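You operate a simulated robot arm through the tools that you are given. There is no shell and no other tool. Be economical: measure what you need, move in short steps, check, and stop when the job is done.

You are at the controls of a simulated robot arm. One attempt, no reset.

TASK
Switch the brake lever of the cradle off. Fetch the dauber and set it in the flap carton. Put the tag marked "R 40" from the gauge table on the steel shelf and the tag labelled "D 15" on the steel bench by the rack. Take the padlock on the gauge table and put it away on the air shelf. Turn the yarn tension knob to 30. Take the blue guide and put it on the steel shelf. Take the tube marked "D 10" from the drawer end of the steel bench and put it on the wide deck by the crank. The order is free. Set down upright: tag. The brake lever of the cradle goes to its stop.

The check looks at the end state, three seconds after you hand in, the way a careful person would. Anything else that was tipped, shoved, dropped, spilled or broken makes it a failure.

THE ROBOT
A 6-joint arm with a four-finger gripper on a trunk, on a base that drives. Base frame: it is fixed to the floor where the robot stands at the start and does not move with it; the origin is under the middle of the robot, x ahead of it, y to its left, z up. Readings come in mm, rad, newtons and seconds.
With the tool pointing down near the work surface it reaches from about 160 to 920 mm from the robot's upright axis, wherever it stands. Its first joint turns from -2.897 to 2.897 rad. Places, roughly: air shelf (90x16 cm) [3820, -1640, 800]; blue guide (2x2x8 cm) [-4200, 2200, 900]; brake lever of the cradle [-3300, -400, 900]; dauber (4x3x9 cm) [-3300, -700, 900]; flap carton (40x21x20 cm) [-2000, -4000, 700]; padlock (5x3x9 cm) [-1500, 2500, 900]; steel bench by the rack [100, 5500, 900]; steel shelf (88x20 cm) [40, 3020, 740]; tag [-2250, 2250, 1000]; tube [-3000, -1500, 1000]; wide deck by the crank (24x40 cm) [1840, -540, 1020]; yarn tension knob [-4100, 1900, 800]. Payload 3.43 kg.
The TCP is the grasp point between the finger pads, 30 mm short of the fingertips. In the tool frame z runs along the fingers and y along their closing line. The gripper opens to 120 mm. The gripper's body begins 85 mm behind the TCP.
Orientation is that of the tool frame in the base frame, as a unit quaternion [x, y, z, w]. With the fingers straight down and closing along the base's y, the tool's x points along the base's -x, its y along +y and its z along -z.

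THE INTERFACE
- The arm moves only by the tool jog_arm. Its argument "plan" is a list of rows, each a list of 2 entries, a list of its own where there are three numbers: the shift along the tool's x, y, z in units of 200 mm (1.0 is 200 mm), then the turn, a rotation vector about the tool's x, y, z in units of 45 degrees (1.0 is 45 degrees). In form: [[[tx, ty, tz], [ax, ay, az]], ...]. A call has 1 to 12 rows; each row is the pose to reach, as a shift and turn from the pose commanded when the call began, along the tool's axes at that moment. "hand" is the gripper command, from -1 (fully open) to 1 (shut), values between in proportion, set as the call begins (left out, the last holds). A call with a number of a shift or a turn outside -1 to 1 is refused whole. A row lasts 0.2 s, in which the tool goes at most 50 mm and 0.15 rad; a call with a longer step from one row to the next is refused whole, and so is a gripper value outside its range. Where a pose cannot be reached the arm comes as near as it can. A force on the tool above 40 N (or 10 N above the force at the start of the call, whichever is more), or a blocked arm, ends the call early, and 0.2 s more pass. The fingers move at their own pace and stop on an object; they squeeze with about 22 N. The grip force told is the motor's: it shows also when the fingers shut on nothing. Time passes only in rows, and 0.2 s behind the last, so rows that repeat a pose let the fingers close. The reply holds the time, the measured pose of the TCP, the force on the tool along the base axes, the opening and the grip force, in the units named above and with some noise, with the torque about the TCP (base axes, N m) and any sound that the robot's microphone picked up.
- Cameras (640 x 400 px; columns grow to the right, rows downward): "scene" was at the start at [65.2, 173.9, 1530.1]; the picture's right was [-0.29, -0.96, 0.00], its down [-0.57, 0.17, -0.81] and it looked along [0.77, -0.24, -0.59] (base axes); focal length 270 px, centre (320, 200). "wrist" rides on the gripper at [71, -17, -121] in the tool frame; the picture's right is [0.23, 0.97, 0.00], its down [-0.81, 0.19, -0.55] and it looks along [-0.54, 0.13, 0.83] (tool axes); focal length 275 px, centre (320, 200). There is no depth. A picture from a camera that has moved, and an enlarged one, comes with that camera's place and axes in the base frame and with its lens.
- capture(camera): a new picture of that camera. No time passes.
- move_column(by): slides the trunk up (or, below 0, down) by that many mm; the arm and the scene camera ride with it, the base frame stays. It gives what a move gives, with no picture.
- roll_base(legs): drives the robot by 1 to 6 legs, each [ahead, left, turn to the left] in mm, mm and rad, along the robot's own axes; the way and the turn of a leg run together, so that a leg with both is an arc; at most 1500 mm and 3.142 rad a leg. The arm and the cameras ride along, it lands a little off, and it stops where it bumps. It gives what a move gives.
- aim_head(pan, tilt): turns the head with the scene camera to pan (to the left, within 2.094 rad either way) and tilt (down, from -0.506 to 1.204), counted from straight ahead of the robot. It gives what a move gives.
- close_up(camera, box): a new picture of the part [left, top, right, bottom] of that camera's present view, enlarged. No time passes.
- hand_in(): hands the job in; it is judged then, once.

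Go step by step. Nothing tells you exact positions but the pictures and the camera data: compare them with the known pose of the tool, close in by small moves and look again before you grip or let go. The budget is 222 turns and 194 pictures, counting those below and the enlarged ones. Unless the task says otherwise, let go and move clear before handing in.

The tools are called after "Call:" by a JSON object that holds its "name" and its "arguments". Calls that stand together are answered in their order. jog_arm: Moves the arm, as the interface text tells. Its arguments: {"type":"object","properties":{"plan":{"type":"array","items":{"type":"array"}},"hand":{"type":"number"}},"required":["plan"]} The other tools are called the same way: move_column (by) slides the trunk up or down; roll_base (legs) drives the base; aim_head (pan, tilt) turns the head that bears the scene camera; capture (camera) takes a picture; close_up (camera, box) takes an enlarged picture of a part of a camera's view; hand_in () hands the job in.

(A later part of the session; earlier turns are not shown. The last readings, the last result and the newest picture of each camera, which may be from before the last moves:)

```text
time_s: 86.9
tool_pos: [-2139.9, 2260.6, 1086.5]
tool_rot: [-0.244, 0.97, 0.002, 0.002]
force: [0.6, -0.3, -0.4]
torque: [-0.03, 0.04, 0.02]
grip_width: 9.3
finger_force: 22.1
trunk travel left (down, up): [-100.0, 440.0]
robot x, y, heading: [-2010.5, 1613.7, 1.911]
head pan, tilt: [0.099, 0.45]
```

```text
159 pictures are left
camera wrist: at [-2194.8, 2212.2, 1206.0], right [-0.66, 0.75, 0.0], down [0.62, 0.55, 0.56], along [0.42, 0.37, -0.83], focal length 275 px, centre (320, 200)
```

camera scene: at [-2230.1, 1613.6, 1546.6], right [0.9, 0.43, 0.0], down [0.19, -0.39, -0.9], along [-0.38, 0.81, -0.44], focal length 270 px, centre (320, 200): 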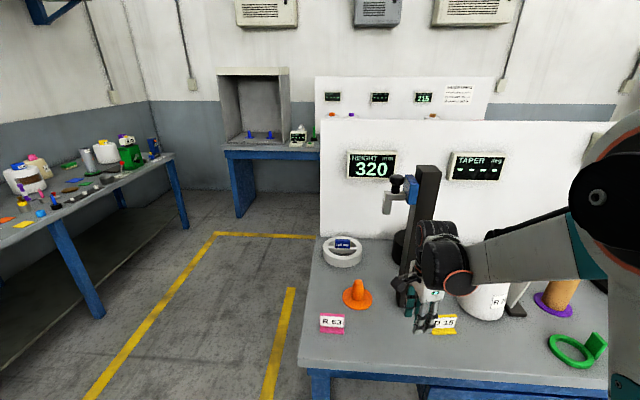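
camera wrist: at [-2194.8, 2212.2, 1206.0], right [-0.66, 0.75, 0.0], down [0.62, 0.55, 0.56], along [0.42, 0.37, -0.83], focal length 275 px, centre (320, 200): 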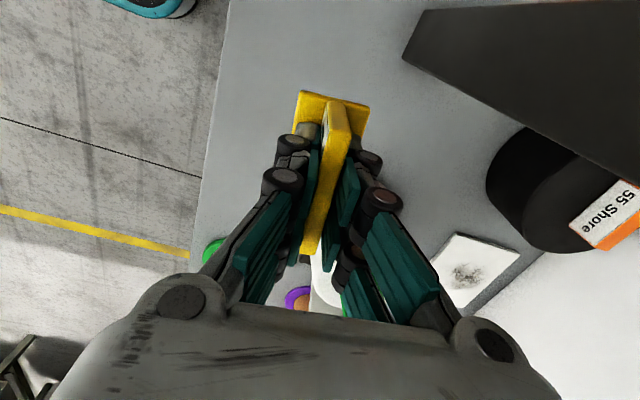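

D 15 held. I retract, then drive around between the tables toward the bench by the rack and look.

Call:
{"name": "jog_arm", "arguments": {"plan": [[[0.03, -0.2, -0.05], [0, 0, 0]], [[0.06, -0.4, -0.1], [0, 0, 0]], [[0.09, -0.6, -0.15], [0, 0, 0]], [[0.12, -0.8, -0.15], [0, 0, 0]], [[0.15, -1.0, -0.15], [0, 0, 0]]]}}

Call:
{"name": "roll_base", "arguments": {"legs": [[-250, -650, 0], [-50, -650, 0], [1000, -150, 0], [1300, -350, 0]]}}

Call:
{"name": "aim_head", "arguments": {"pan": -0.5, "tilt": 0.4}}

Call:
{"name": "capture", "arguments": {"camera": "scene"}}

```text
time_s: 88.1
tool_pos: [-2073.1, 2069.1, 1117.0]
tool_rot: [-0.243, 0.97, 0.001, 0.003]
force: [0.6, -0.4, 0.1]
torque: [0.0, 0.04, 0.03]
grip_width: 9.3
finger_force: 21.9
trunk travel left (down, up): [-100.0, 440.0]
robot x, y, heading: [-2005.1, 1618.0, 1.909]
head pan, tilt: [0.099, 0.45]
```

```text
time_s: 106.4
tool_pos: [-908.6, 4581.9, 1116.8]
tool_rot: [-0.206, 0.979, 0.001, 0.003]
force: [-0.1, 0.0, -0.4]
torque: [0.0, 0.0, 0.0]
grip_width: 9.4
finger_force: 22.2
trunk travel left (down, up): [-100.0, 440.0]
robot x, y, heading: [-883.7, 4127.6, 1.832]
head pan, tilt: [0.099, 0.45]
```

```text
time_s: 107.4
tool_pos: [-910.6, 4582.0, 1116.1]
tool_rot: [-0.206, 0.979, 0.002, 0.003]
force: [-0.1, -0.2, 0.1]
torque: [0.0, -0.01, -0.01]
grip_width: 9.3
finger_force: 22.1
trunk travel left (down, up): [-100.0, 440.0]
robot x, y, heading: [-883.6, 4124.2, 1.829]
head pan, tilt: [-0.499, 0.4]
```

```text
158 pictures are left
camera scene: at [-1074.7, 4146.1, 1550.2], right [1.0, 0.06, 0.0], down [0.02, -0.4, -0.92], along [-0.05, 0.92, -0.4], focal length 270 px, centre (320, 200)
```

scene: 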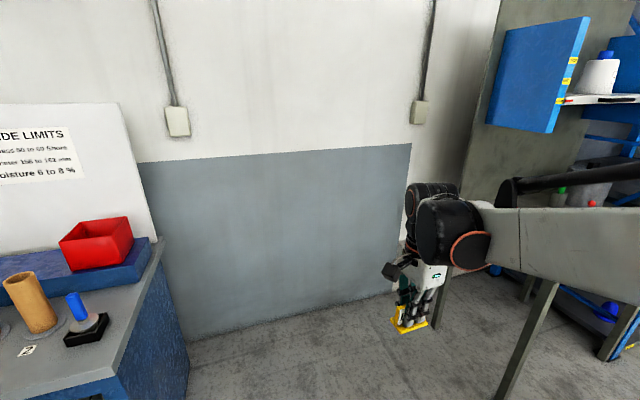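

The bench is right of view; I slide right and look again.

Call:
{"name": "roll_base", "arguments": {"legs": [[0, -650, 0]]}}

Call:
{"name": "aim_head", "arguments": {"pan": -0.6, "tilt": 0.45}}

Call:
{"name": "capture", "arguments": {"camera": "scene"}}

```text
time_s: 111.0
tool_pos: [-275.1, 4751.4, 1117.1]
tool_rot: [-0.206, 0.979, 0.001, 0.002]
force: [0.0, -0.3, -0.8]
torque: [-0.03, 0.0, -0.01]
grip_width: 9.5
finger_force: 22.3
trunk travel left (down, up): [-100.0, 440.0]
robot x, y, heading: [-246.9, 4293.0, 1.83]
head pan, tilt: [-0.499, 0.4]
```

```text
time_s: 111.7
tool_pos: [-274.0, 4751.4, 1116.0]
tool_rot: [-0.205, 0.979, 0.0, 0.003]
force: [-0.1, 0.2, -0.3]
torque: [-0.01, 0.0, 0.01]
grip_width: 9.4
finger_force: 21.7
trunk travel left (down, up): [-100.0, 440.0]
robot x, y, heading: [-248.4, 4293.0, 1.833]
head pan, tilt: [-0.6, 0.45]
```

```text
157 pictures are left
camera scene: at [-439.8, 4316.0, 1551.1], right [1.0, 0.05, 0.0], down [0.02, -0.39, -0.92], along [-0.05, 0.92, -0.39], focal length 270 px, centre (320, 200)
```

scene: 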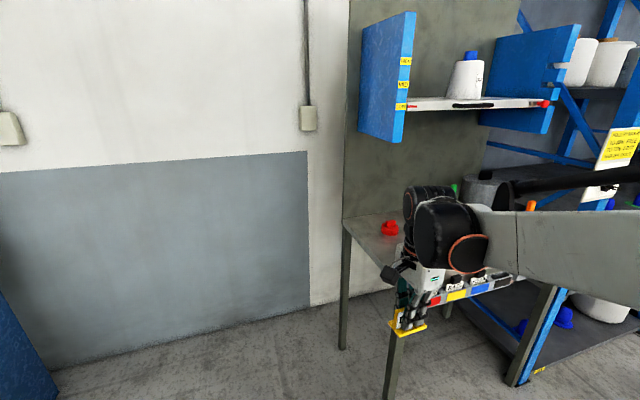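

Call:
{"name": "capture", "arguments": {"camera": "scene"}}

Call:
{"name": "close_up", "arguments": {"camera": "scene", "box": [330, 160, 650, 360]}}

```text
156 pictures are left
camera scene: at [-439.8, 4316.0, 1551.1], right [1.0, 0.05, 0.0], down [0.02, -0.39, -0.92], along [-0.05, 0.92, -0.39], focal length 270 px, centre (320, 200)
```

scene: 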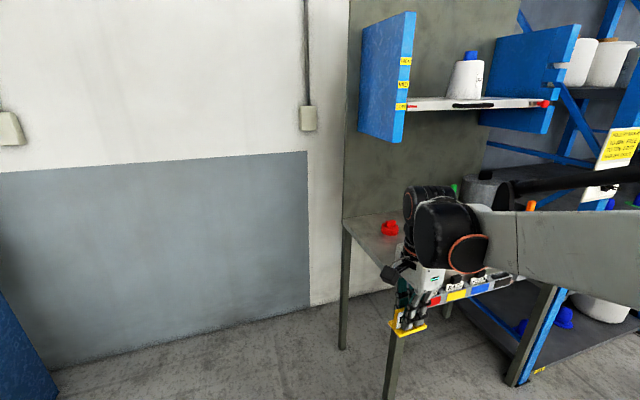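

```text
refused: 650 is not a number from 0 to 640
```

Call:
{"name": "roll_base", "arguments": {"legs": [[0, -300, 0.06]]}}

Call:
{"name": "aim_head", "arguments": {"pan": -0.3, "tilt": 0.6}}

Call:
{"name": "capture", "arguments": {"camera": "scene"}}

Call:
{"name": "capture", "arguments": {"camera": "wrist"}}

```text
time_s: 113.8
tool_pos: [-8.0, 4836.7, 1116.6]
tool_rot: [-0.232, 0.973, 0.002, 0.002]
force: [0.2, -0.4, -0.6]
torque: [0.02, -0.02, -0.03]
grip_width: 9.5
finger_force: 21.9
trunk travel left (down, up): [-100.0, 440.0]
robot x, y, heading: [45.7, 4380.9, 1.886]
head pan, tilt: [-0.6, 0.45]
```

```text
time_s: 114.6
tool_pos: [-8.7, 4835.4, 1116.9]
tool_rot: [-0.233, 0.973, 0.002, 0.002]
force: [1.5, -1.2, -0.9]
torque: [0.02, -0.02, 0.01]
grip_width: 9.3
finger_force: 21.6
trunk travel left (down, up): [-100.0, 440.0]
robot x, y, heading: [42.4, 4385.1, 1.89]
head pan, tilt: [-0.3, 0.6]
```

```text
155 pictures are left
camera scene: at [-148.9, 4388.8, 1536.2], right [0.99, 0.12, 0.0], down [0.06, -0.53, -0.84], along [-0.1, 0.84, -0.54], focal length 270 px, centre (320, 200)
```

scene: 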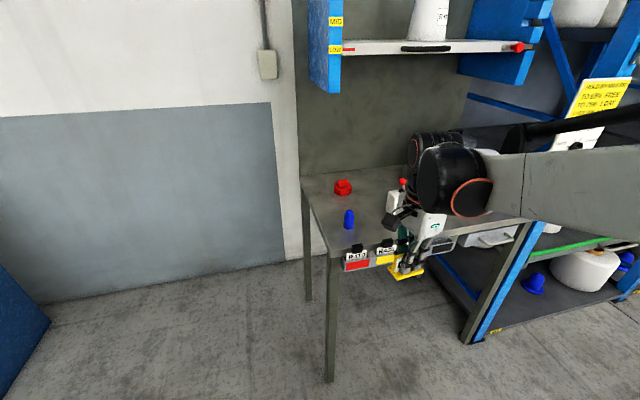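

```text
154 pictures are left
camera wrist: at [-64.3, 4788.1, 1236.2], right [-0.65, 0.76, 0.0], down [0.63, 0.54, 0.56], along [0.42, 0.36, -0.83], focal length 275 px, centre (320, 200)
```

wrist: 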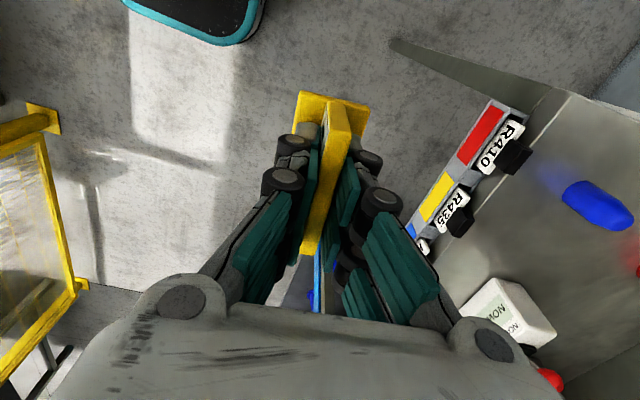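

The bench top is at z≈877 with front-left corner (-206,5067). A free spot is around (-30,5241) between the blue cone and white box; I move closer.

Call:
{"name": "roll_base", "arguments": {"legs": [[230, 0, 0]]}}

Call:
{"name": "capture", "arguments": {"camera": "wrist"}}

Call:
{"name": "capture", "arguments": {"camera": "scene"}}

```text
time_s: 116.3
tool_pos: [-82.3, 5049.8, 1116.9]
tool_rot: [-0.235, 0.972, 0.002, 0.002]
force: [0.6, 0.1, -0.3]
torque: [-0.01, 0.01, 0.0]
grip_width: 9.4
finger_force: 22.1
trunk travel left (down, up): [-100.0, 440.0]
robot x, y, heading: [-27.7, 4595.5, 1.893]
head pan, tilt: [-0.3, 0.6]
```

```text
153 pictures are left
camera wrist: at [-137.6, 5002.4, 1236.2], right [-0.65, 0.76, 0.0], down [0.63, 0.54, 0.56], along [0.42, 0.36, -0.83], focal length 275 px, centre (320, 200)
```

wrist: 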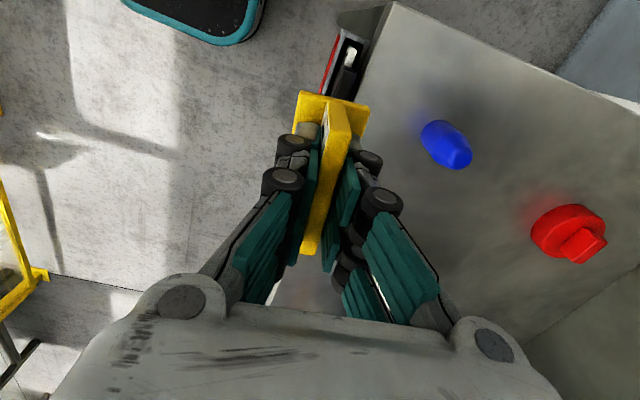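

```text
152 pictures are left
camera scene: at [-220.1, 4601.5, 1534.3], right [0.99, 0.12, 0.0], down [0.07, -0.55, -0.83], along [-0.1, 0.83, -0.55], focal length 270 px, centre (320, 200)
```

scene: 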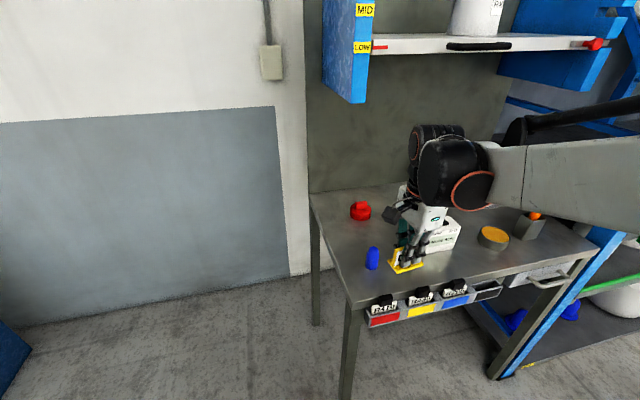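

I move over (-19,5219) and lower to about 25 mm above contact, then look.

Call:
{"name": "jog_arm", "arguments": {"plan": [[[-0.16, 0.15, 0.05], [0, 0, 0]], [[-0.33, 0.3, 0.1], [0, 0, 0]], [[-0.5, 0.45, 0.15], [0, 0, 0]], [[-0.665, 0.605, 0.2], [0, 0, 0]], [[-0.665, 0.605, 0.42], [0, 0, 0]], [[-0.665, 0.605, 0.65], [0, 0, 0]], [[-0.665, 0.605, 0.86], [0, 0, 0]]]}}

Call:
{"name": "capture", "arguments": {"camera": "wrist"}}

Call:
{"name": "capture", "arguments": {"camera": "scene"}}

```text
time_s: 117.9
tool_pos: [-19.6, 5217.4, 956.6]
tool_rot: [-0.236, 0.972, 0.002, 0.003]
force: [0.3, -7.9, 34.9]
torque: [-0.37, 0.18, 0.01]
grip_width: 9.5
finger_force: 22.2
trunk travel left (down, up): [-100.0, 440.0]
robot x, y, heading: [-26.4, 4594.2, 1.894]
head pan, tilt: [-0.3, 0.6]
stopped in row 7: the force on the tool passed its limit at 142 N (the readings are from after the stop); the commanded pose is now the measured one
```

```text
151 pictures are left
camera wrist: at [-74.6, 5169.7, 1075.0], right [-0.65, 0.76, 0.0], down [0.63, 0.54, 0.56], along [0.42, 0.36, -0.83], focal length 275 px, centre (320, 200)
```

wrist: 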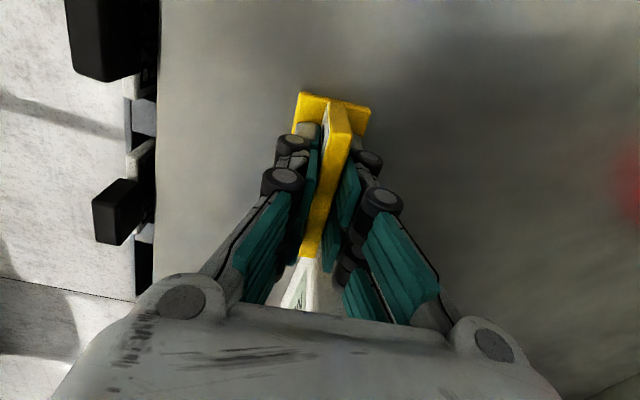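

```text
150 pictures are left
camera scene: at [-211.2, 4598.1, 1533.5], right [1.0, 0.02, 0.0], down [0.01, -0.56, -0.83], along [-0.02, 0.83, -0.56], focal length 270 px, centre (320, 200)
```

scene: 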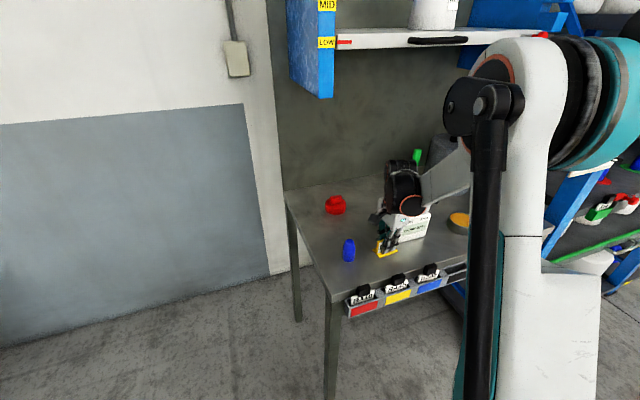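

Contact came earlier than expected, so the bench is higher (~915). I check closely what touches.

Call:
{"name": "close_up", "arguments": {"camera": "scene", "box": [320, 180, 480, 280]}}

Call:
{"name": "close_up", "arguments": {"camera": "wrist", "box": [220, 70, 420, 320]}}

```text
4.00 times, centred on (400, 230) of scene
camera zoom: at [-211.2, 4598.1, 1533.5], right [1.0, 0.02, 0.0], down [0.01, -0.56, -0.83], along [-0.02, 0.83, -0.56], focal length 1079 px, centre (0, 80)
```

zoom: 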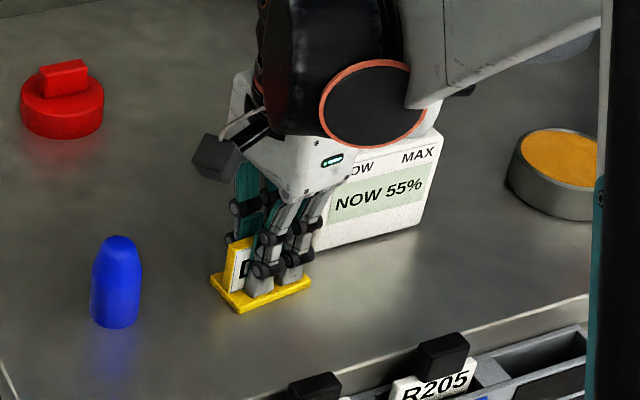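

```text
1.60 times, centred on (320, 195) of wrist
camera zoom: at [-74.6, 5169.7, 1075.0], right [-0.65, 0.76, 0.0], down [0.63, 0.54, 0.56], along [0.42, 0.36, -0.83], focal length 440 px, centre (320, 208)
```

zoom: 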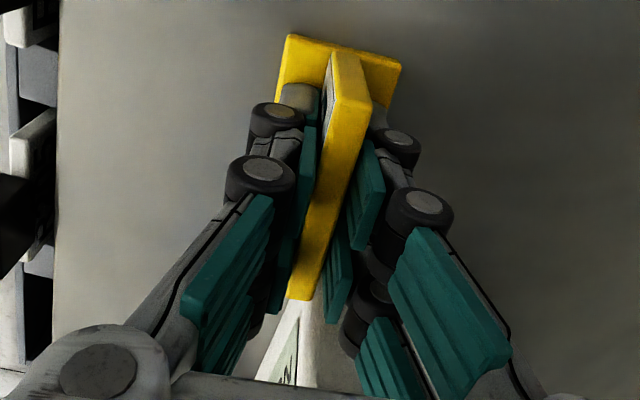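

The tag is resting on the bench (z≈917), clear of the box. I relax the pressure a little, release and rise.

Call:
{"name": "jog_arm", "arguments": {"plan": [[[0, 0, -0.008], [0, 0, 0]], [[0, 0, -0.008], [0, 0, 0]]]}}

Call:
{"name": "jog_arm", "arguments": {"plan": [[[0, 0, 0], [0, 0, 0]], [[0, 0, 0], [0, 0, 0]]], "hand": 0.3}}

Call:
{"name": "jog_arm", "arguments": {"plan": [[[0, 0, -0.1], [0, 0, 0]], [[0, 0, -0.3], [0, 0, 0]], [[0, 0, -0.52], [0, 0, 0]], [[0, 0, -0.75], [0, 0, 0]], [[0, 0, -0.95], [0, 0, 0]]]}}

Call:
{"name": "capture", "arguments": {"camera": "wrist"}}

Call:
{"name": "capture", "arguments": {"camera": "scene"}}

```text
time_s: 118.5
tool_pos: [-19.0, 5218.7, 955.0]
tool_rot: [-0.235, 0.972, 0.002, 0.002]
force: [0.4, -8.9, 24.3]
torque: [-0.38, 0.12, 0.04]
grip_width: 9.3
finger_force: 22.1
trunk travel left (down, up): [-100.0, 440.0]
robot x, y, heading: [-27.0, 4598.0, 1.892]
head pan, tilt: [-0.3, 0.6]
```

```text
time_s: 119.1
tool_pos: [-19.1, 5220.1, 954.4]
tool_rot: [-0.235, 0.972, 0.003, 0.002]
force: [-0.1, 0.0, 22.7]
torque: [-0.11, -0.02, -0.01]
grip_width: 39.3
finger_force: 13.5
trunk travel left (down, up): [-100.0, 440.0]
robot x, y, heading: [-24.9, 4595.6, 1.89]
head pan, tilt: [-0.3, 0.6]
```

```text
time_s: 120.3
tool_pos: [-19.5, 5218.8, 1145.9]
tool_rot: [-0.235, 0.972, 0.003, 0.002]
force: [0.2, -0.7, -1.1]
torque: [-0.05, 0.02, 0.04]
grip_width: 41.6
finger_force: 0.1
trunk travel left (down, up): [-100.0, 440.0]
robot x, y, heading: [-28.5, 4596.4, 1.896]
head pan, tilt: [-0.3, 0.6]
```

```text
147 pictures are left
camera wrist: at [-74.7, 5170.5, 1264.5], right [-0.65, 0.76, 0.0], down [0.63, 0.54, 0.56], along [0.42, 0.36, -0.83], focal length 275 px, centre (320, 200)
```

wrist: 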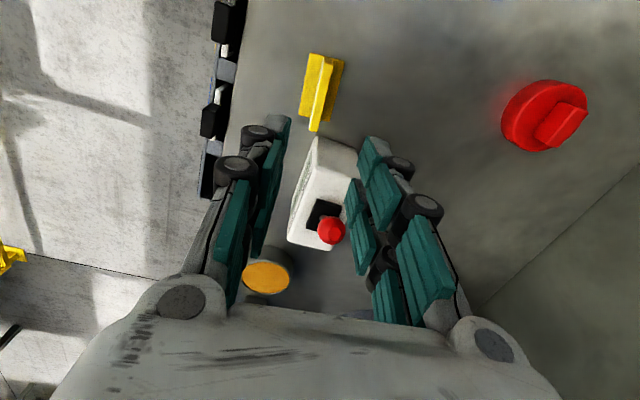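

```text
146 pictures are left
camera scene: at [-211.0, 4601.8, 1533.0], right [1.0, 0.02, 0.0], down [0.01, -0.56, -0.83], along [-0.02, 0.82, -0.56], focal length 270 px, centre (320, 200)
```

scene: 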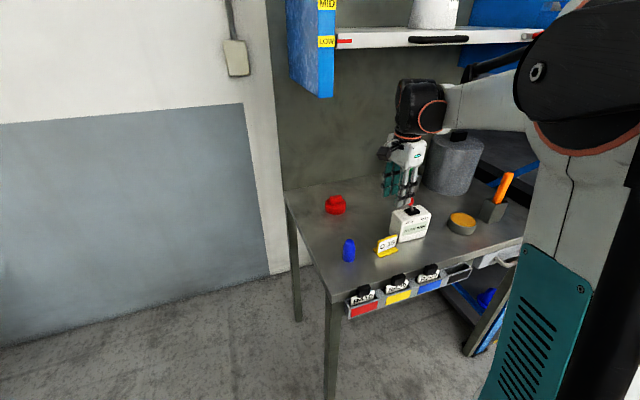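

D 15 stands upright on the bench. I retract and drive back to the right half of the gauge table for the padlock.

Call:
{"name": "jog_arm", "arguments": {"plan": [[[0, -0.2, 0], [0, 0, 0]], [[0, -0.4, 0], [0, 0, 0]], [[0, -0.6, 0], [0, 0, 0]], [[0, -0.8, 0], [0, 0, 0]], [[0, -1.0, 0], [0, 0, 0]]]}}

Call:
{"name": "roll_base", "arguments": {"legs": [[-230, 0, 0], [20, 936, 0], [-1277, 437, 0], [-1046, 181, 0], [250, 613, 0.02]]}}

Call:
{"name": "aim_head", "arguments": {"pan": -0.1, "tilt": 0.5}}

Call:
{"name": "capture", "arguments": {"camera": "scene"}}

Call:
{"name": "capture", "arguments": {"camera": "wrist"}}

```text
time_s: 121.5
tool_pos: [73.0, 5048.6, 1144.5]
tool_rot: [-0.237, 0.972, 0.002, 0.003]
force: [0.1, 0.5, -0.2]
torque: [0.0, 0.03, -0.05]
grip_width: 42.2
finger_force: 0.0
trunk travel left (down, up): [-100.0, 440.0]
robot x, y, heading: [-25.8, 4595.8, 1.896]
head pan, tilt: [-0.3, 0.6]
```

```text
time_s: 142.6
tool_pos: [-1255.3, 2157.5, 1142.7]
tool_rot: [-0.259, 0.966, 0.003, 0.002]
force: [0.0, -0.6, -0.9]
torque: [-0.01, 0.05, 0.03]
grip_width: 42.1
finger_force: 0.1
trunk travel left (down, up): [-100.0, 440.0]
robot x, y, heading: [-1328.4, 1709.0, 1.939]
head pan, tilt: [-0.3, 0.6]
```

```text
time_s: 143.3
tool_pos: [-1253.7, 2159.2, 1144.5]
tool_rot: [-0.259, 0.966, 0.002, 0.002]
force: [0.6, 0.8, -0.2]
torque: [-0.04, 0.0, 0.02]
grip_width: 42.1
finger_force: 0.1
trunk travel left (down, up): [-100.0, 440.0]
robot x, y, heading: [-1335.8, 1707.7, 1.938]
head pan, tilt: [-0.099, 0.499]
```

```text
145 pictures are left
camera scene: at [-1475.7, 1700.6, 1541.1], right [0.93, -0.37, 0.0], down [-0.18, -0.45, -0.87], along [0.32, 0.81, -0.49], focal length 270 px, centre (320, 200)
```

scene: 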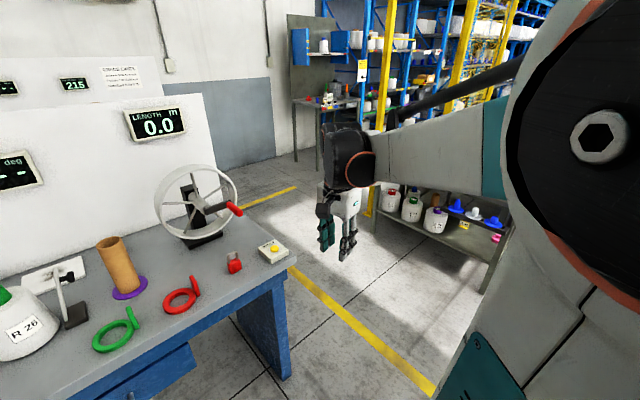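

```text
144 pictures are left
camera wrist: at [-1306.9, 2108.5, 1263.7], right [-0.69, 0.73, 0.0], down [0.61, 0.57, 0.56], along [0.4, 0.38, -0.83], focal length 275 px, centre (320, 200)
```

wrist: 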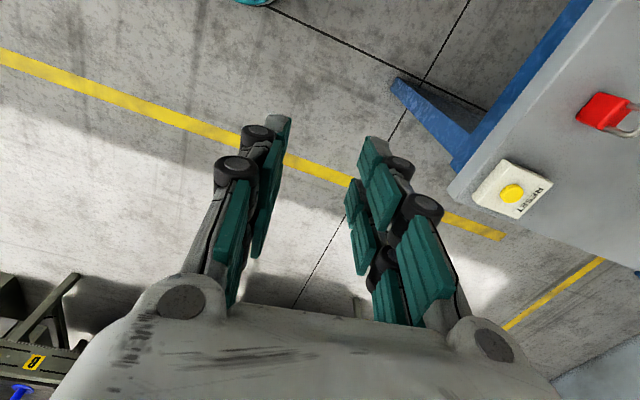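

The red padlock stands next to the RESET box. I zoom in.

Call:
{"name": "close_up", "arguments": {"camera": "scene", "box": [160, 210, 320, 310]}}

Call:
{"name": "close_up", "arguments": {"camera": "wrist", "box": [480, 60, 640, 160]}}

```text
4.00 times, centred on (240, 260) of scene
camera zoom: at [-1475.7, 1700.6, 1541.1], right [0.93, -0.37, 0.0], down [-0.18, -0.45, -0.87], along [0.32, 0.81, -0.49], focal length 1079 px, centre (640, -40)
```

zoom: 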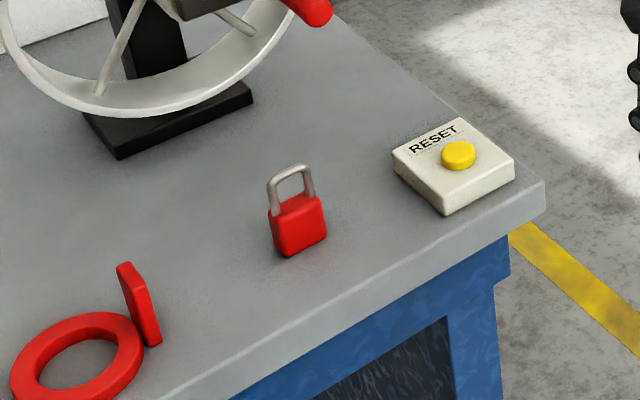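

```text
4.00 times, centred on (560, 110) of wrist
camera zoom: at [-1306.9, 2108.5, 1263.7], right [-0.69, 0.73, 0.0], down [0.61, 0.57, 0.56], along [0.4, 0.38, -0.83], focal length 1101 px, centre (-640, 560)
```

zoom: 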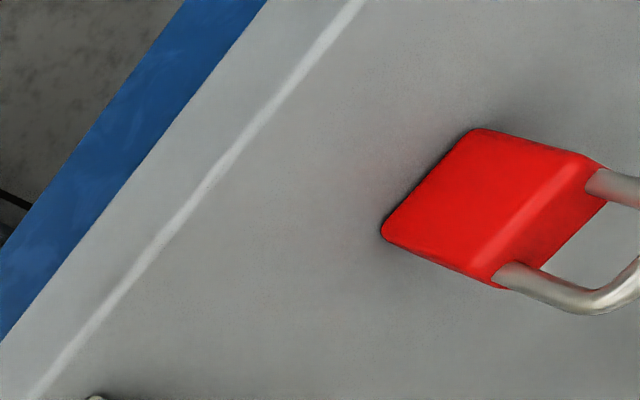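

Padlock body centre is about (-1503,2477), its thin side front-to-back. I drive ahead 130 mm, then align above it.

Call:
{"name": "roll_base", "arguments": {"legs": [[130, 0, 0]]}}

```text
time_s: 144.6
tool_pos: [-1302.5, 2281.6, 1143.6]
tool_rot: [-0.26, 0.966, 0.003, 0.003]
force: [1.0, 0.4, -0.3]
torque: [0.0, 0.0, 0.02]
grip_width: 42.3
finger_force: 0.1
trunk travel left (down, up): [-100.0, 440.0]
robot x, y, heading: [-1379.6, 1832.9, 1.942]
head pan, tilt: [-0.099, 0.499]
```

Call:
{"name": "jog_arm", "arguments": {"plan": [[[0.06, 0.22, 0], [0, 0, 0.05]], [[0.12, 0.44, 0], [0, 0, 0.1]], [[0.18, 0.66, 0.1], [0, 0, 0.15]], [[0.25, 0.85, 0.2], [0, 0, 0.178]], [[0.3, 1.0, 0.35], [0, 0, 0.178]], [[0.3, 1.0, 0.35], [0, 0, 0.178]]], "hand": 0}}

Call:
{"name": "capture", "arguments": {"camera": "wrist"}}

Call:
{"name": "capture", "arguments": {"camera": "scene"}}

```text
time_s: 146.0
tool_pos: [-1455.9, 2426.2, 1074.8]
tool_rot: [-0.191, 0.982, 0.003, 0.003]
force: [0.4, 0.7, -0.9]
torque: [-0.05, 0.03, -0.01]
grip_width: 60.1
finger_force: 0.0
trunk travel left (down, up): [-100.0, 440.0]
robot x, y, heading: [-1378.4, 1833.8, 1.942]
head pan, tilt: [-0.099, 0.499]
```

```text
141 pictures are left
camera wrist: at [-1515.1, 2384.4, 1194.1], right [-0.58, 0.82, 0.0], down [0.68, 0.48, 0.56], along [0.45, 0.32, -0.83], focal length 275 px, centre (320, 200)
```

wrist: 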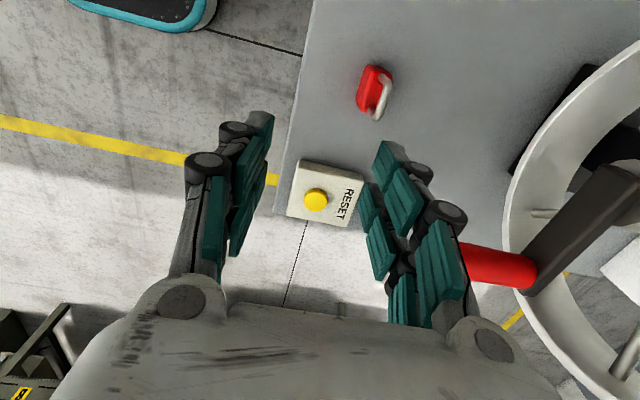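

```text
140 pictures are left
camera scene: at [-1581.7, 1827.3, 1542.1], right [0.96, 0.27, 0.0], down [0.13, -0.46, -0.88], along [-0.24, 0.85, -0.48], focal length 270 px, centre (320, 200)
```

scene: 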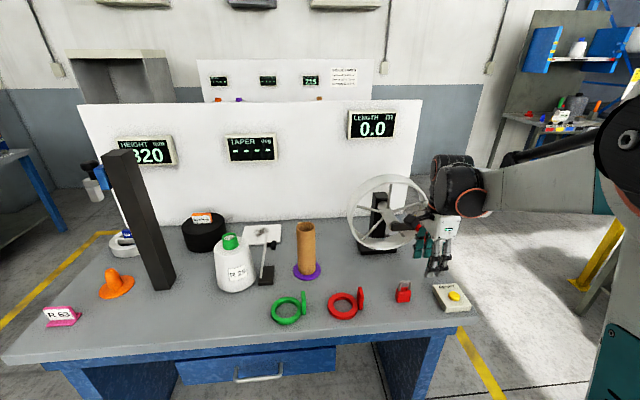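

Aligned in yaw. I shift above the padlock, descend to z≈891, and check before gripping.

Call:
{"name": "jog_arm", "arguments": {"plan": [[[0.05, 0.16, 0], [0, 0, 0]], [[0.104, 0.317, 0.05], [0, 0, 0]], [[0.104, 0.317, 0.28], [0, 0, 0]], [[0.104, 0.317, 0.5], [0, 0, 0]], [[0.104, 0.317, 0.5], [0, 0, 0]]]}}

Call:
{"name": "capture", "arguments": {"camera": "wrist"}}

```text
time_s: 147.2
tool_pos: [-1498.4, 2477.2, 972.9]
tool_rot: [-0.191, 0.982, 0.002, 0.002]
force: [-0.8, 0.1, 0.4]
torque: [-0.03, 0.02, -0.02]
grip_width: 60.0
finger_force: 0.0
trunk travel left (down, up): [-100.0, 440.0]
robot x, y, heading: [-1378.3, 1829.3, 1.939]
head pan, tilt: [-0.099, 0.499]
```

```text
139 pictures are left
camera wrist: at [-1557.5, 2434.2, 1092.9], right [-0.58, 0.82, 0.0], down [0.68, 0.48, 0.56], along [0.45, 0.32, -0.83], focal length 275 px, centre (320, 200)
```

wrist: 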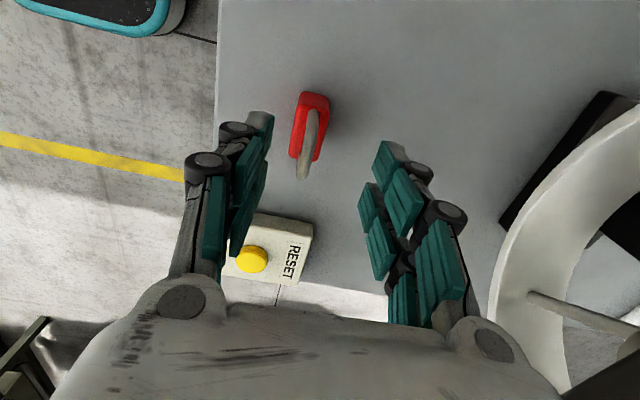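

Call:
{"name": "jog_arm", "arguments": {"plan": [[[0, -0.025, 0.15], [0, 0, 0]], [[0, -0.025, 0.3], [0, 0, 0]], [[0, -0.025, 0.4], [0, 0, 0]], [[0, -0.025, 0.4], [0, 0, 0]]]}}

Call:
{"name": "capture", "arguments": {"camera": "wrist"}}

```text
time_s: 148.2
tool_pos: [-1495.7, 2472.3, 895.0]
tool_rot: [-0.191, 0.982, 0.003, 0.003]
force: [0.2, 0.2, 0.2]
torque: [0.01, 0.03, 0.01]
grip_width: 59.6
finger_force: 0.0
trunk travel left (down, up): [-100.0, 440.0]
robot x, y, heading: [-1380.2, 1830.4, 1.945]
head pan, tilt: [-0.099, 0.499]
```

```text
138 pictures are left
camera wrist: at [-1554.7, 2429.4, 1014.3], right [-0.58, 0.82, 0.0], down [0.68, 0.48, 0.56], along [0.45, 0.32, -0.83], focal length 275 px, centre (320, 200)
```

wrist: 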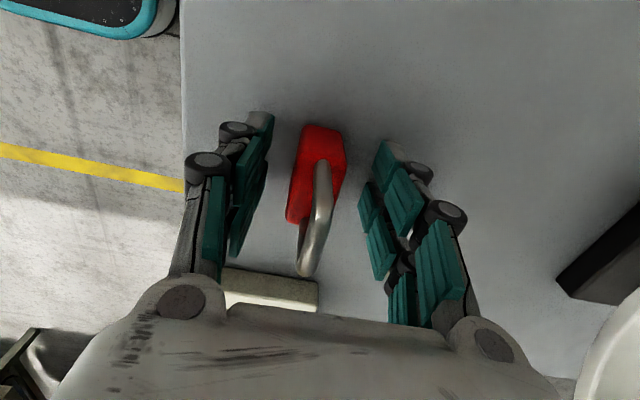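

Padlock is between the pads. Close and lift.

Call:
{"name": "jog_arm", "arguments": {"plan": [[[0, 0, 0], [0, 0, 0]], [[0, 0, 0], [0, 0, 0]], [[0, 0, 0], [0, 0, 0]]], "hand": 1}}

Call:
{"name": "jog_arm", "arguments": {"plan": [[[0, 0, -0.1], [0, 0, 0]], [[0, 0, -0.3], [0, 0, 0]], [[0, 0, -0.52], [0, 0, 0]], [[0, 0, -0.75], [0, 0, 0]], [[0, 0, -0.95], [0, 0, 0]]]}}

Call:
{"name": "capture", "arguments": {"camera": "wrist"}}

```text
time_s: 149.0
tool_pos: [-1494.3, 2472.2, 895.3]
tool_rot: [-0.191, 0.982, 0.002, 0.003]
force: [-0.8, 0.4, 0.6]
torque: [-0.02, -0.03, 0.0]
grip_width: 23.8
finger_force: 22.2
trunk travel left (down, up): [-100.0, 440.0]
robot x, y, heading: [-1383.0, 1833.5, 1.943]
head pan, tilt: [-0.099, 0.499]
```

```text
time_s: 150.2
tool_pos: [-1496.7, 2473.6, 1085.8]
tool_rot: [-0.191, 0.982, 0.002, 0.002]
force: [0.4, -0.1, 0.2]
torque: [0.01, 0.0, -0.01]
grip_width: 23.8
finger_force: 22.6
trunk travel left (down, up): [-100.0, 440.0]
robot x, y, heading: [-1377.3, 1830.7, 1.948]
head pan, tilt: [-0.099, 0.499]
```

```text
137 pictures are left
camera wrist: at [-1555.2, 2431.3, 1205.0], right [-0.58, 0.82, 0.0], down [0.68, 0.48, 0.56], along [0.45, 0.32, -0.83], focal length 275 px, centre (320, 200)
```

wrist: 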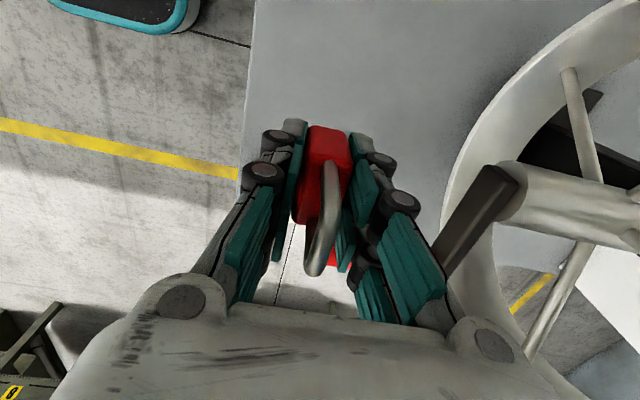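

Padlock held. I retract, then go around the conveyor's near end toward the air shelf, stopping to look.

Call:
{"name": "jog_arm", "arguments": {"plan": [[[0, -0.2, -0.05], [0, 0, 0]], [[0, -0.4, -0.1], [0, 0, 0]], [[0, -0.6, -0.1], [0, 0, 0]], [[0, -0.8, -0.1], [0, 0, 0]], [[0, -1.0, -0.1], [0, 0, 0]]]}}

Call:
{"name": "roll_base", "arguments": {"legs": [[-300, 0, 0], [0, 0, -1.578], [-450, -1000, 0], [-450, -1000, 0], [0, -1100, 0]]}}

Call:
{"name": "aim_head", "arguments": {"pan": -0.8, "tilt": 0.3}}

Call:
{"name": "capture", "arguments": {"camera": "scene"}}

```text
time_s: 151.4
tool_pos: [-1422.5, 2291.6, 1104.5]
tool_rot: [-0.193, 0.981, 0.003, 0.003]
force: [-0.1, 0.0, -0.8]
torque: [-0.03, 0.03, 0.0]
grip_width: 23.6
finger_force: 21.6
trunk travel left (down, up): [-100.0, 440.0]
robot x, y, heading: [-1380.5, 1831.0, 1.944]
head pan, tilt: [-0.099, 0.499]
```

```text
time_s: 171.2
tool_pos: [-709.6, -1331.8, 1108.9]
tool_rot: [0.571, 0.821, 0.001, 0.004]
force: [0.4, 0.6, -0.9]
torque: [-0.02, 0.0, -0.03]
grip_width: 23.6
finger_force: 21.9
trunk travel left (down, up): [-100.0, 440.0]
robot x, y, heading: [-1165.1, -1361.4, 0.34]
head pan, tilt: [-0.099, 0.499]
stopped in leg 5: the robot was blocked; the commanded pose is now the measured one
```

```text
time_s: 172.3
tool_pos: [-707.5, -1333.6, 1107.4]
tool_rot: [0.572, 0.821, 0.0, 0.005]
force: [0.1, 0.0, -0.5]
torque: [0.01, -0.02, 0.01]
grip_width: 23.6
finger_force: 21.8
trunk travel left (down, up): [-100.0, 440.0]
robot x, y, heading: [-1166.9, -1365.8, 0.336]
head pan, tilt: [-0.799, 0.3]
```

```text
136 pictures are left
camera scene: at [-1171.2, -1130.4, 1556.9], right [0.3, -0.95, 0.02], down [-0.28, -0.11, -0.95], along [0.91, 0.28, -0.3], focal length 270 px, centre (320, 200)
```

scene: 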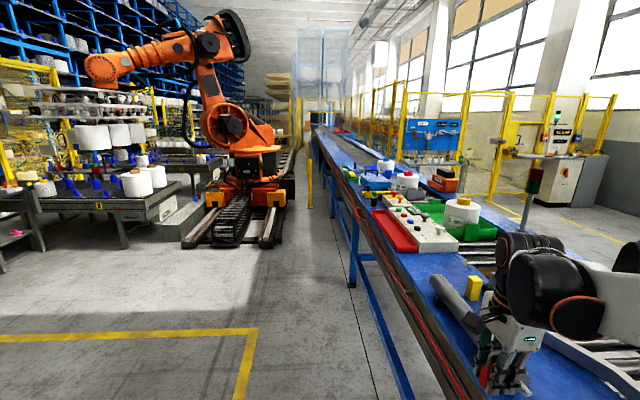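

The base was blocked beside the conveyor end. I check with the wrist camera what is near.

Call:
{"name": "capture", "arguments": {"camera": "wrist"}}

Call:
{"name": "aim_head", "arguments": {"pan": -1.4, "tilt": 0.7}}

Call:
{"name": "capture", "arguments": {"camera": "scene"}}

```text
135 pictures are left
camera wrist: at [-749.5, -1270.8, 1226.7], right [0.83, 0.55, 0.0], down [0.46, -0.69, 0.56], along [0.31, -0.47, -0.83], focal length 275 px, centre (320, 200)
```

wrist: 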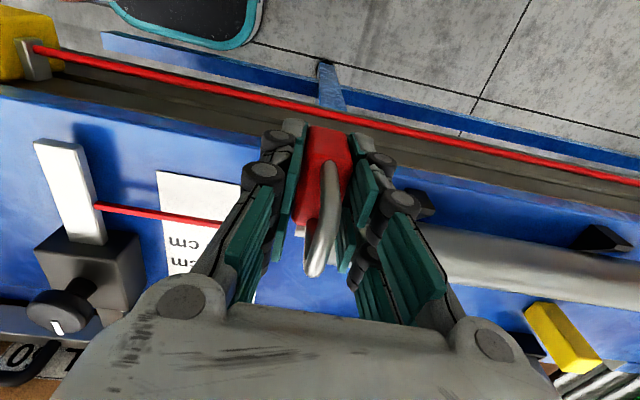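

```text
time_s: 173.3
tool_pos: [-710.1, -1333.4, 1107.2]
tool_rot: [0.572, 0.82, 0.0, 0.005]
force: [0.8, -0.2, -1.0]
torque: [0.01, -0.01, 0.03]
grip_width: 23.5
finger_force: 22.3
trunk travel left (down, up): [-100.0, 440.0]
robot x, y, heading: [-1165.1, -1359.8, 0.338]
head pan, tilt: [-1.4, 0.7]
```

```text
134 pictures are left
camera scene: at [-1179.0, -1129.1, 1524.5], right [0.35, -0.94, 0.02], down [-0.57, -0.23, -0.79], along [0.74, 0.26, -0.62], focal length 270 px, centre (320, 200)
```

scene: 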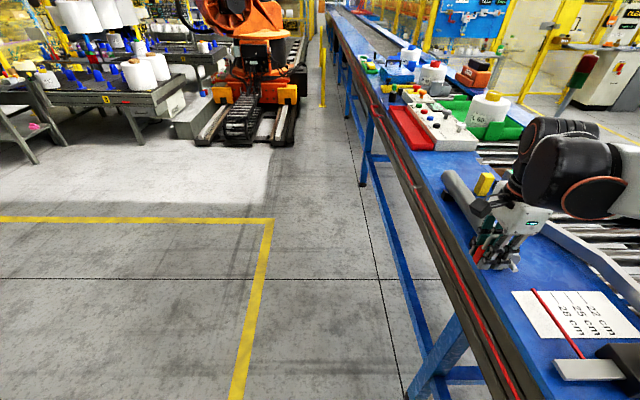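

The base side touched the conveyor rail; nothing was moved by the arm. I move away left, back past the conveyor end, then right, and look.

Call:
{"name": "roll_base", "arguments": {"legs": [[0, 150, 0], [-850, 0, 0], [0, -1200, 0]]}}

Call:
{"name": "aim_head", "arguments": {"pan": 0.0, "tilt": 0.35}}

Call:
{"name": "capture", "arguments": {"camera": "scene"}}

Call:
{"name": "capture", "arguments": {"camera": "wrist"}}

```text
time_s: 184.4
tool_pos: [-1205.6, -2612.4, 1103.5]
tool_rot: [0.589, 0.808, 0.003, 0.0]
force: [0.6, 0.4, -0.8]
torque: [-0.02, -0.02, 0.02]
grip_width: 23.7
finger_force: 22.0
trunk travel left (down, up): [-100.0, 440.0]
robot x, y, heading: [-1668.1, -2612.2, 0.302]
head pan, tilt: [-1.4, 0.7]
```

```text
time_s: 185.9
tool_pos: [-1203.5, -2613.3, 1103.4]
tool_rot: [0.589, 0.808, 0.002, -0.001]
force: [0.7, 0.1, -1.0]
torque: [0.01, 0.05, 0.03]
grip_width: 23.6
finger_force: 21.9
trunk travel left (down, up): [-100.0, 440.0]
robot x, y, heading: [-1672.3, -2613.6, 0.298]
head pan, tilt: [0.0, 0.351]
```

```text
133 pictures are left
camera scene: at [-1655.1, -2407.4, 1548.9], right [0.23, -0.97, 0.0], down [-0.4, -0.09, -0.91], along [0.89, 0.21, -0.41], focal length 270 px, centre (320, 200)
```

scene: 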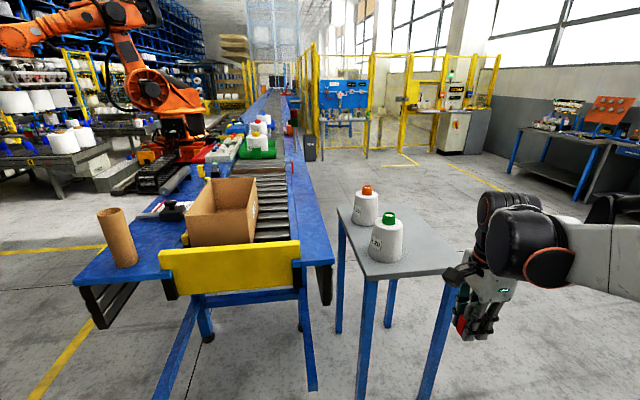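

```text
132 pictures are left
camera wrist: at [-1240.9, -2550.9, 1224.1], right [0.86, 0.52, 0.0], down [0.43, -0.72, 0.55], along [0.29, -0.47, -0.83], focal length 275 px, centre (320, 200)
```

wrist: 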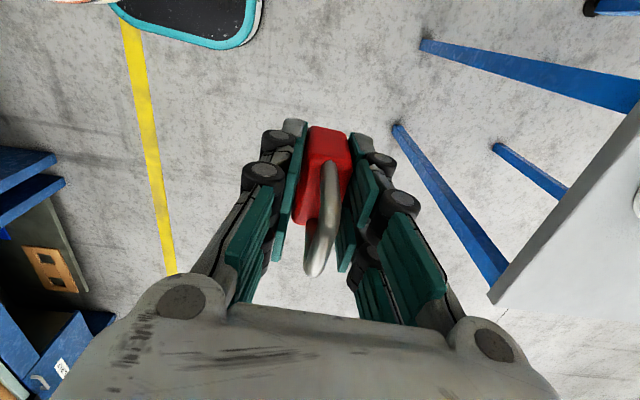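

The air station's blue board is ahead past the small table. I turn right to see the clearance to the carton table before passing.

Call:
{"name": "roll_base", "arguments": {"legs": [[-100, 0, -0.9]]}}

Call:
{"name": "aim_head", "arguments": {"pan": 0.0, "tilt": 0.5}}

Call:
{"name": "capture", "arguments": {"camera": "scene"}}

```text
time_s: 188.6
tool_pos: [-1469.4, -2958.2, 1104.9]
tool_rot: [0.878, 0.479, 0.002, 0.001]
force: [0.2, 0.4, -0.4]
torque: [0.0, 0.01, 0.01]
grip_width: 23.9
finger_force: 22.2
trunk travel left (down, up): [-100.0, 440.0]
robot x, y, heading: [-1764.9, -2596.5, -0.585]
head pan, tilt: [0.0, 0.351]
```

```text
time_s: 189.3
tool_pos: [-1469.3, -2957.6, 1104.4]
tool_rot: [0.878, 0.479, 0.003, 0.001]
force: [0.7, 0.1, -0.3]
torque: [-0.01, -0.01, 0.01]
grip_width: 23.6
finger_force: 22.4
trunk travel left (down, up): [-100.0, 440.0]
robot x, y, heading: [-1764.0, -2599.3, -0.58]
head pan, tilt: [0.0, 0.499]
```

```text
131 pictures are left
camera scene: at [-1595.2, -2474.1, 1542.1], right [-0.57, -0.82, 0.0], down [-0.39, 0.27, -0.88], along [0.72, -0.5, -0.48], focal length 270 px, centre (320, 200)
```

scene: 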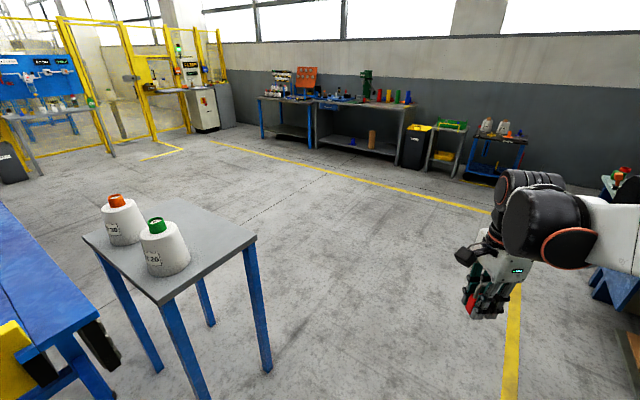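

The corridor is wide. I drive past the small table and on toward the air station, stopping about 1.1 m short.

Call:
{"name": "roll_base", "arguments": {"legs": [[1150, 0, 0], [0, 0, 0.836], [1240, 120, 0], [1240, 120, 0], [1200, 120, 0]]}}

Call:
{"name": "aim_head", "arguments": {"pan": 0.1, "tilt": 0.45}}

Call:
{"name": "capture", "arguments": {"camera": "scene"}}

```text
time_s: 214.8
tool_pos: [3124.1, -2006.2, 1103.4]
tool_rot: [0.608, 0.794, 0.002, -0.001]
force: [0.8, 0.3, -1.5]
torque: [0.0, 0.0, 0.03]
grip_width: 23.9
finger_force: 21.9
trunk travel left (down, up): [-100.0, 440.0]
robot x, y, heading: [2656.6, -1984.3, 0.246]
head pan, tilt: [0.0, 0.499]
```

```text
time_s: 215.4
tool_pos: [3124.9, -2005.6, 1105.0]
tool_rot: [0.609, 0.793, 0.002, 0.0]
force: [0.3, -0.2, -1.5]
torque: [0.02, -0.03, -0.02]
grip_width: 23.8
finger_force: 22.4
trunk travel left (down, up): [-100.0, 440.0]
robot x, y, heading: [2656.5, -1985.1, 0.246]
head pan, tilt: [0.099, 0.45]
```

```text
130 pictures are left
camera scene: at [2679.3, -1763.8, 1546.5], right [0.34, -0.94, 0.0], down [-0.41, -0.15, -0.9], along [0.85, 0.31, -0.44], focal length 270 px, centre (320, 200)
```

scene: 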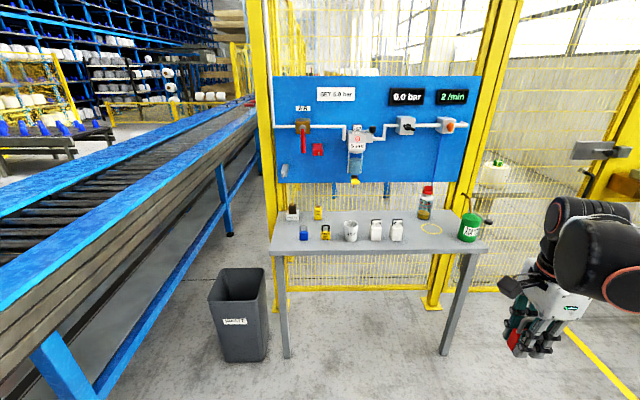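

Call:
{"name": "close_up", "arguments": {"camera": "scene", "box": [260, 160, 500, 310]}}

```text
2.67 times, centred on (380, 235) of scene
camera zoom: at [2679.3, -1763.8, 1546.5], right [0.34, -0.94, 0.0], down [-0.41, -0.15, -0.9], along [0.85, 0.31, -0.44], focal length 719 px, centre (160, 107)
```

zoom: 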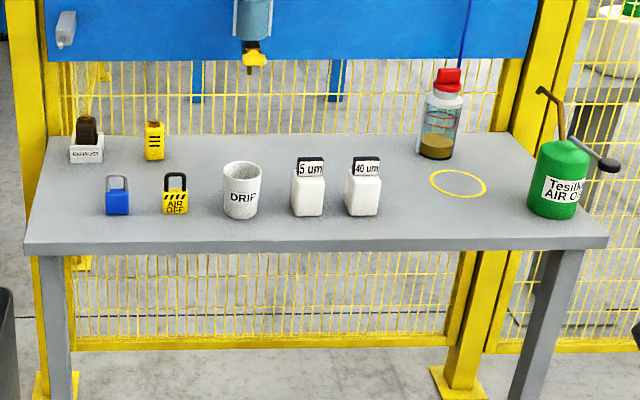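

The shelf has a free gap between the "40 um" bottle and green can, around (3885,-1885). I drive nearer and verify the height.

Call:
{"name": "roll_base", "arguments": {"legs": [[590, -150, 0]]}}

Call:
{"name": "capture", "arguments": {"camera": "scene"}}

Call:
{"name": "capture", "arguments": {"camera": "wrist"}}

```text
time_s: 218.8
tool_pos: [3727.3, -2007.1, 1103.5]
tool_rot: [0.609, 0.793, 0.003, 0.0]
force: [-0.6, 0.3, -1.4]
torque: [0.0, -0.03, -0.01]
grip_width: 23.8
finger_force: 21.6
trunk travel left (down, up): [-100.0, 440.0]
robot x, y, heading: [3263.3, -1984.7, 0.249]
head pan, tilt: [0.099, 0.45]
```

```text
128 pictures are left
camera scene: at [3282.8, -1766.0, 1546.5], right [0.34, -0.94, 0.0], down [-0.41, -0.15, -0.9], along [0.85, 0.31, -0.44], focal length 270 px, centre (320, 200)
```

scene: 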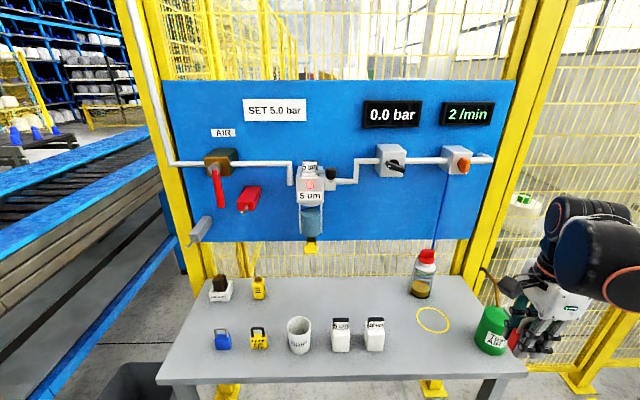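

```text
127 pictures are left
camera wrist: at [3693.3, -1943.7, 1224.1], right [0.88, 0.47, 0.0], down [0.39, -0.74, 0.55], along [0.26, -0.48, -0.83], focal length 275 px, centre (320, 200)
```

wrist: 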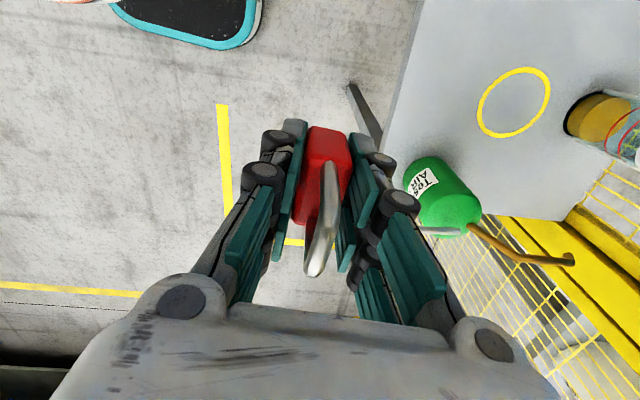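

Shelf height is z≈816. I move left first (away from the can's spout), forward, then down to just above the shelf.

Call:
{"name": "jog_arm", "arguments": {"plan": [[[0.22, 0, 0], [0, 0, 0]], [[0.44, 0.05, 0], [0, 0, 0]], [[0.475, 0.25, 0], [0, 0, 0]], [[0.475, 0.47, 0], [0, 0, 0]], [[0.475, 0.69, 0.05], [0, 0, 0]], [[0.475, 0.897, 0.1], [0, 0, 0]], [[0.475, 0.897, 0.32], [0, 0, 0]], [[0.475, 0.897, 0.55], [0, 0, 0]], [[0.475, 0.897, 0.75], [0, 0, 0]]]}}

Call:
{"name": "capture", "arguments": {"camera": "wrist"}}

Call:
{"name": "capture", "arguments": {"camera": "scene"}}

```text
time_s: 220.8
tool_pos: [3878.6, -1869.0, 953.7]
tool_rot: [0.609, 0.793, 0.003, 0.0]
force: [-0.1, 0.0, -1.9]
torque: [-0.02, 0.04, 0.01]
grip_width: 23.9
finger_force: 22.5
trunk travel left (down, up): [-100.0, 440.0]
robot x, y, heading: [3265.1, -1983.9, 0.248]
head pan, tilt: [0.099, 0.45]
```

```text
126 pictures are left
camera wrist: at [3844.4, -1803.7, 1074.7], right [0.88, 0.47, 0.0], down [0.39, -0.74, 0.55], along [0.26, -0.48, -0.83], focal length 275 px, centre (320, 200)
```

wrist: 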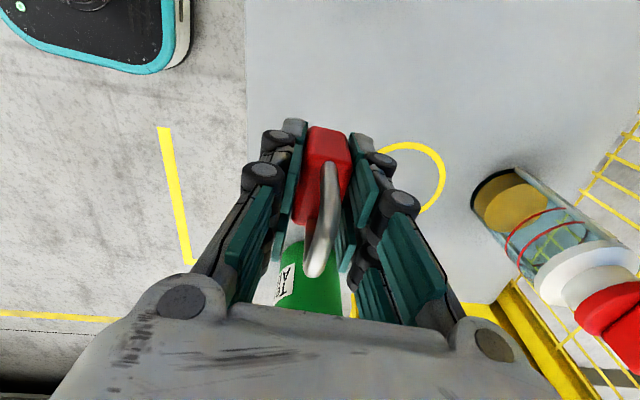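

```text
125 pictures are left
camera scene: at [3283.3, -1765.9, 1546.5], right [0.34, -0.94, 0.0], down [-0.41, -0.15, -0.9], along [0.85, 0.31, -0.44], focal length 270 px, centre (320, 200)
```

scene: 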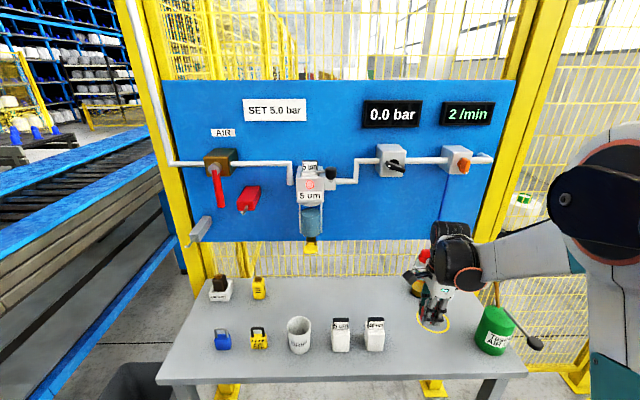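

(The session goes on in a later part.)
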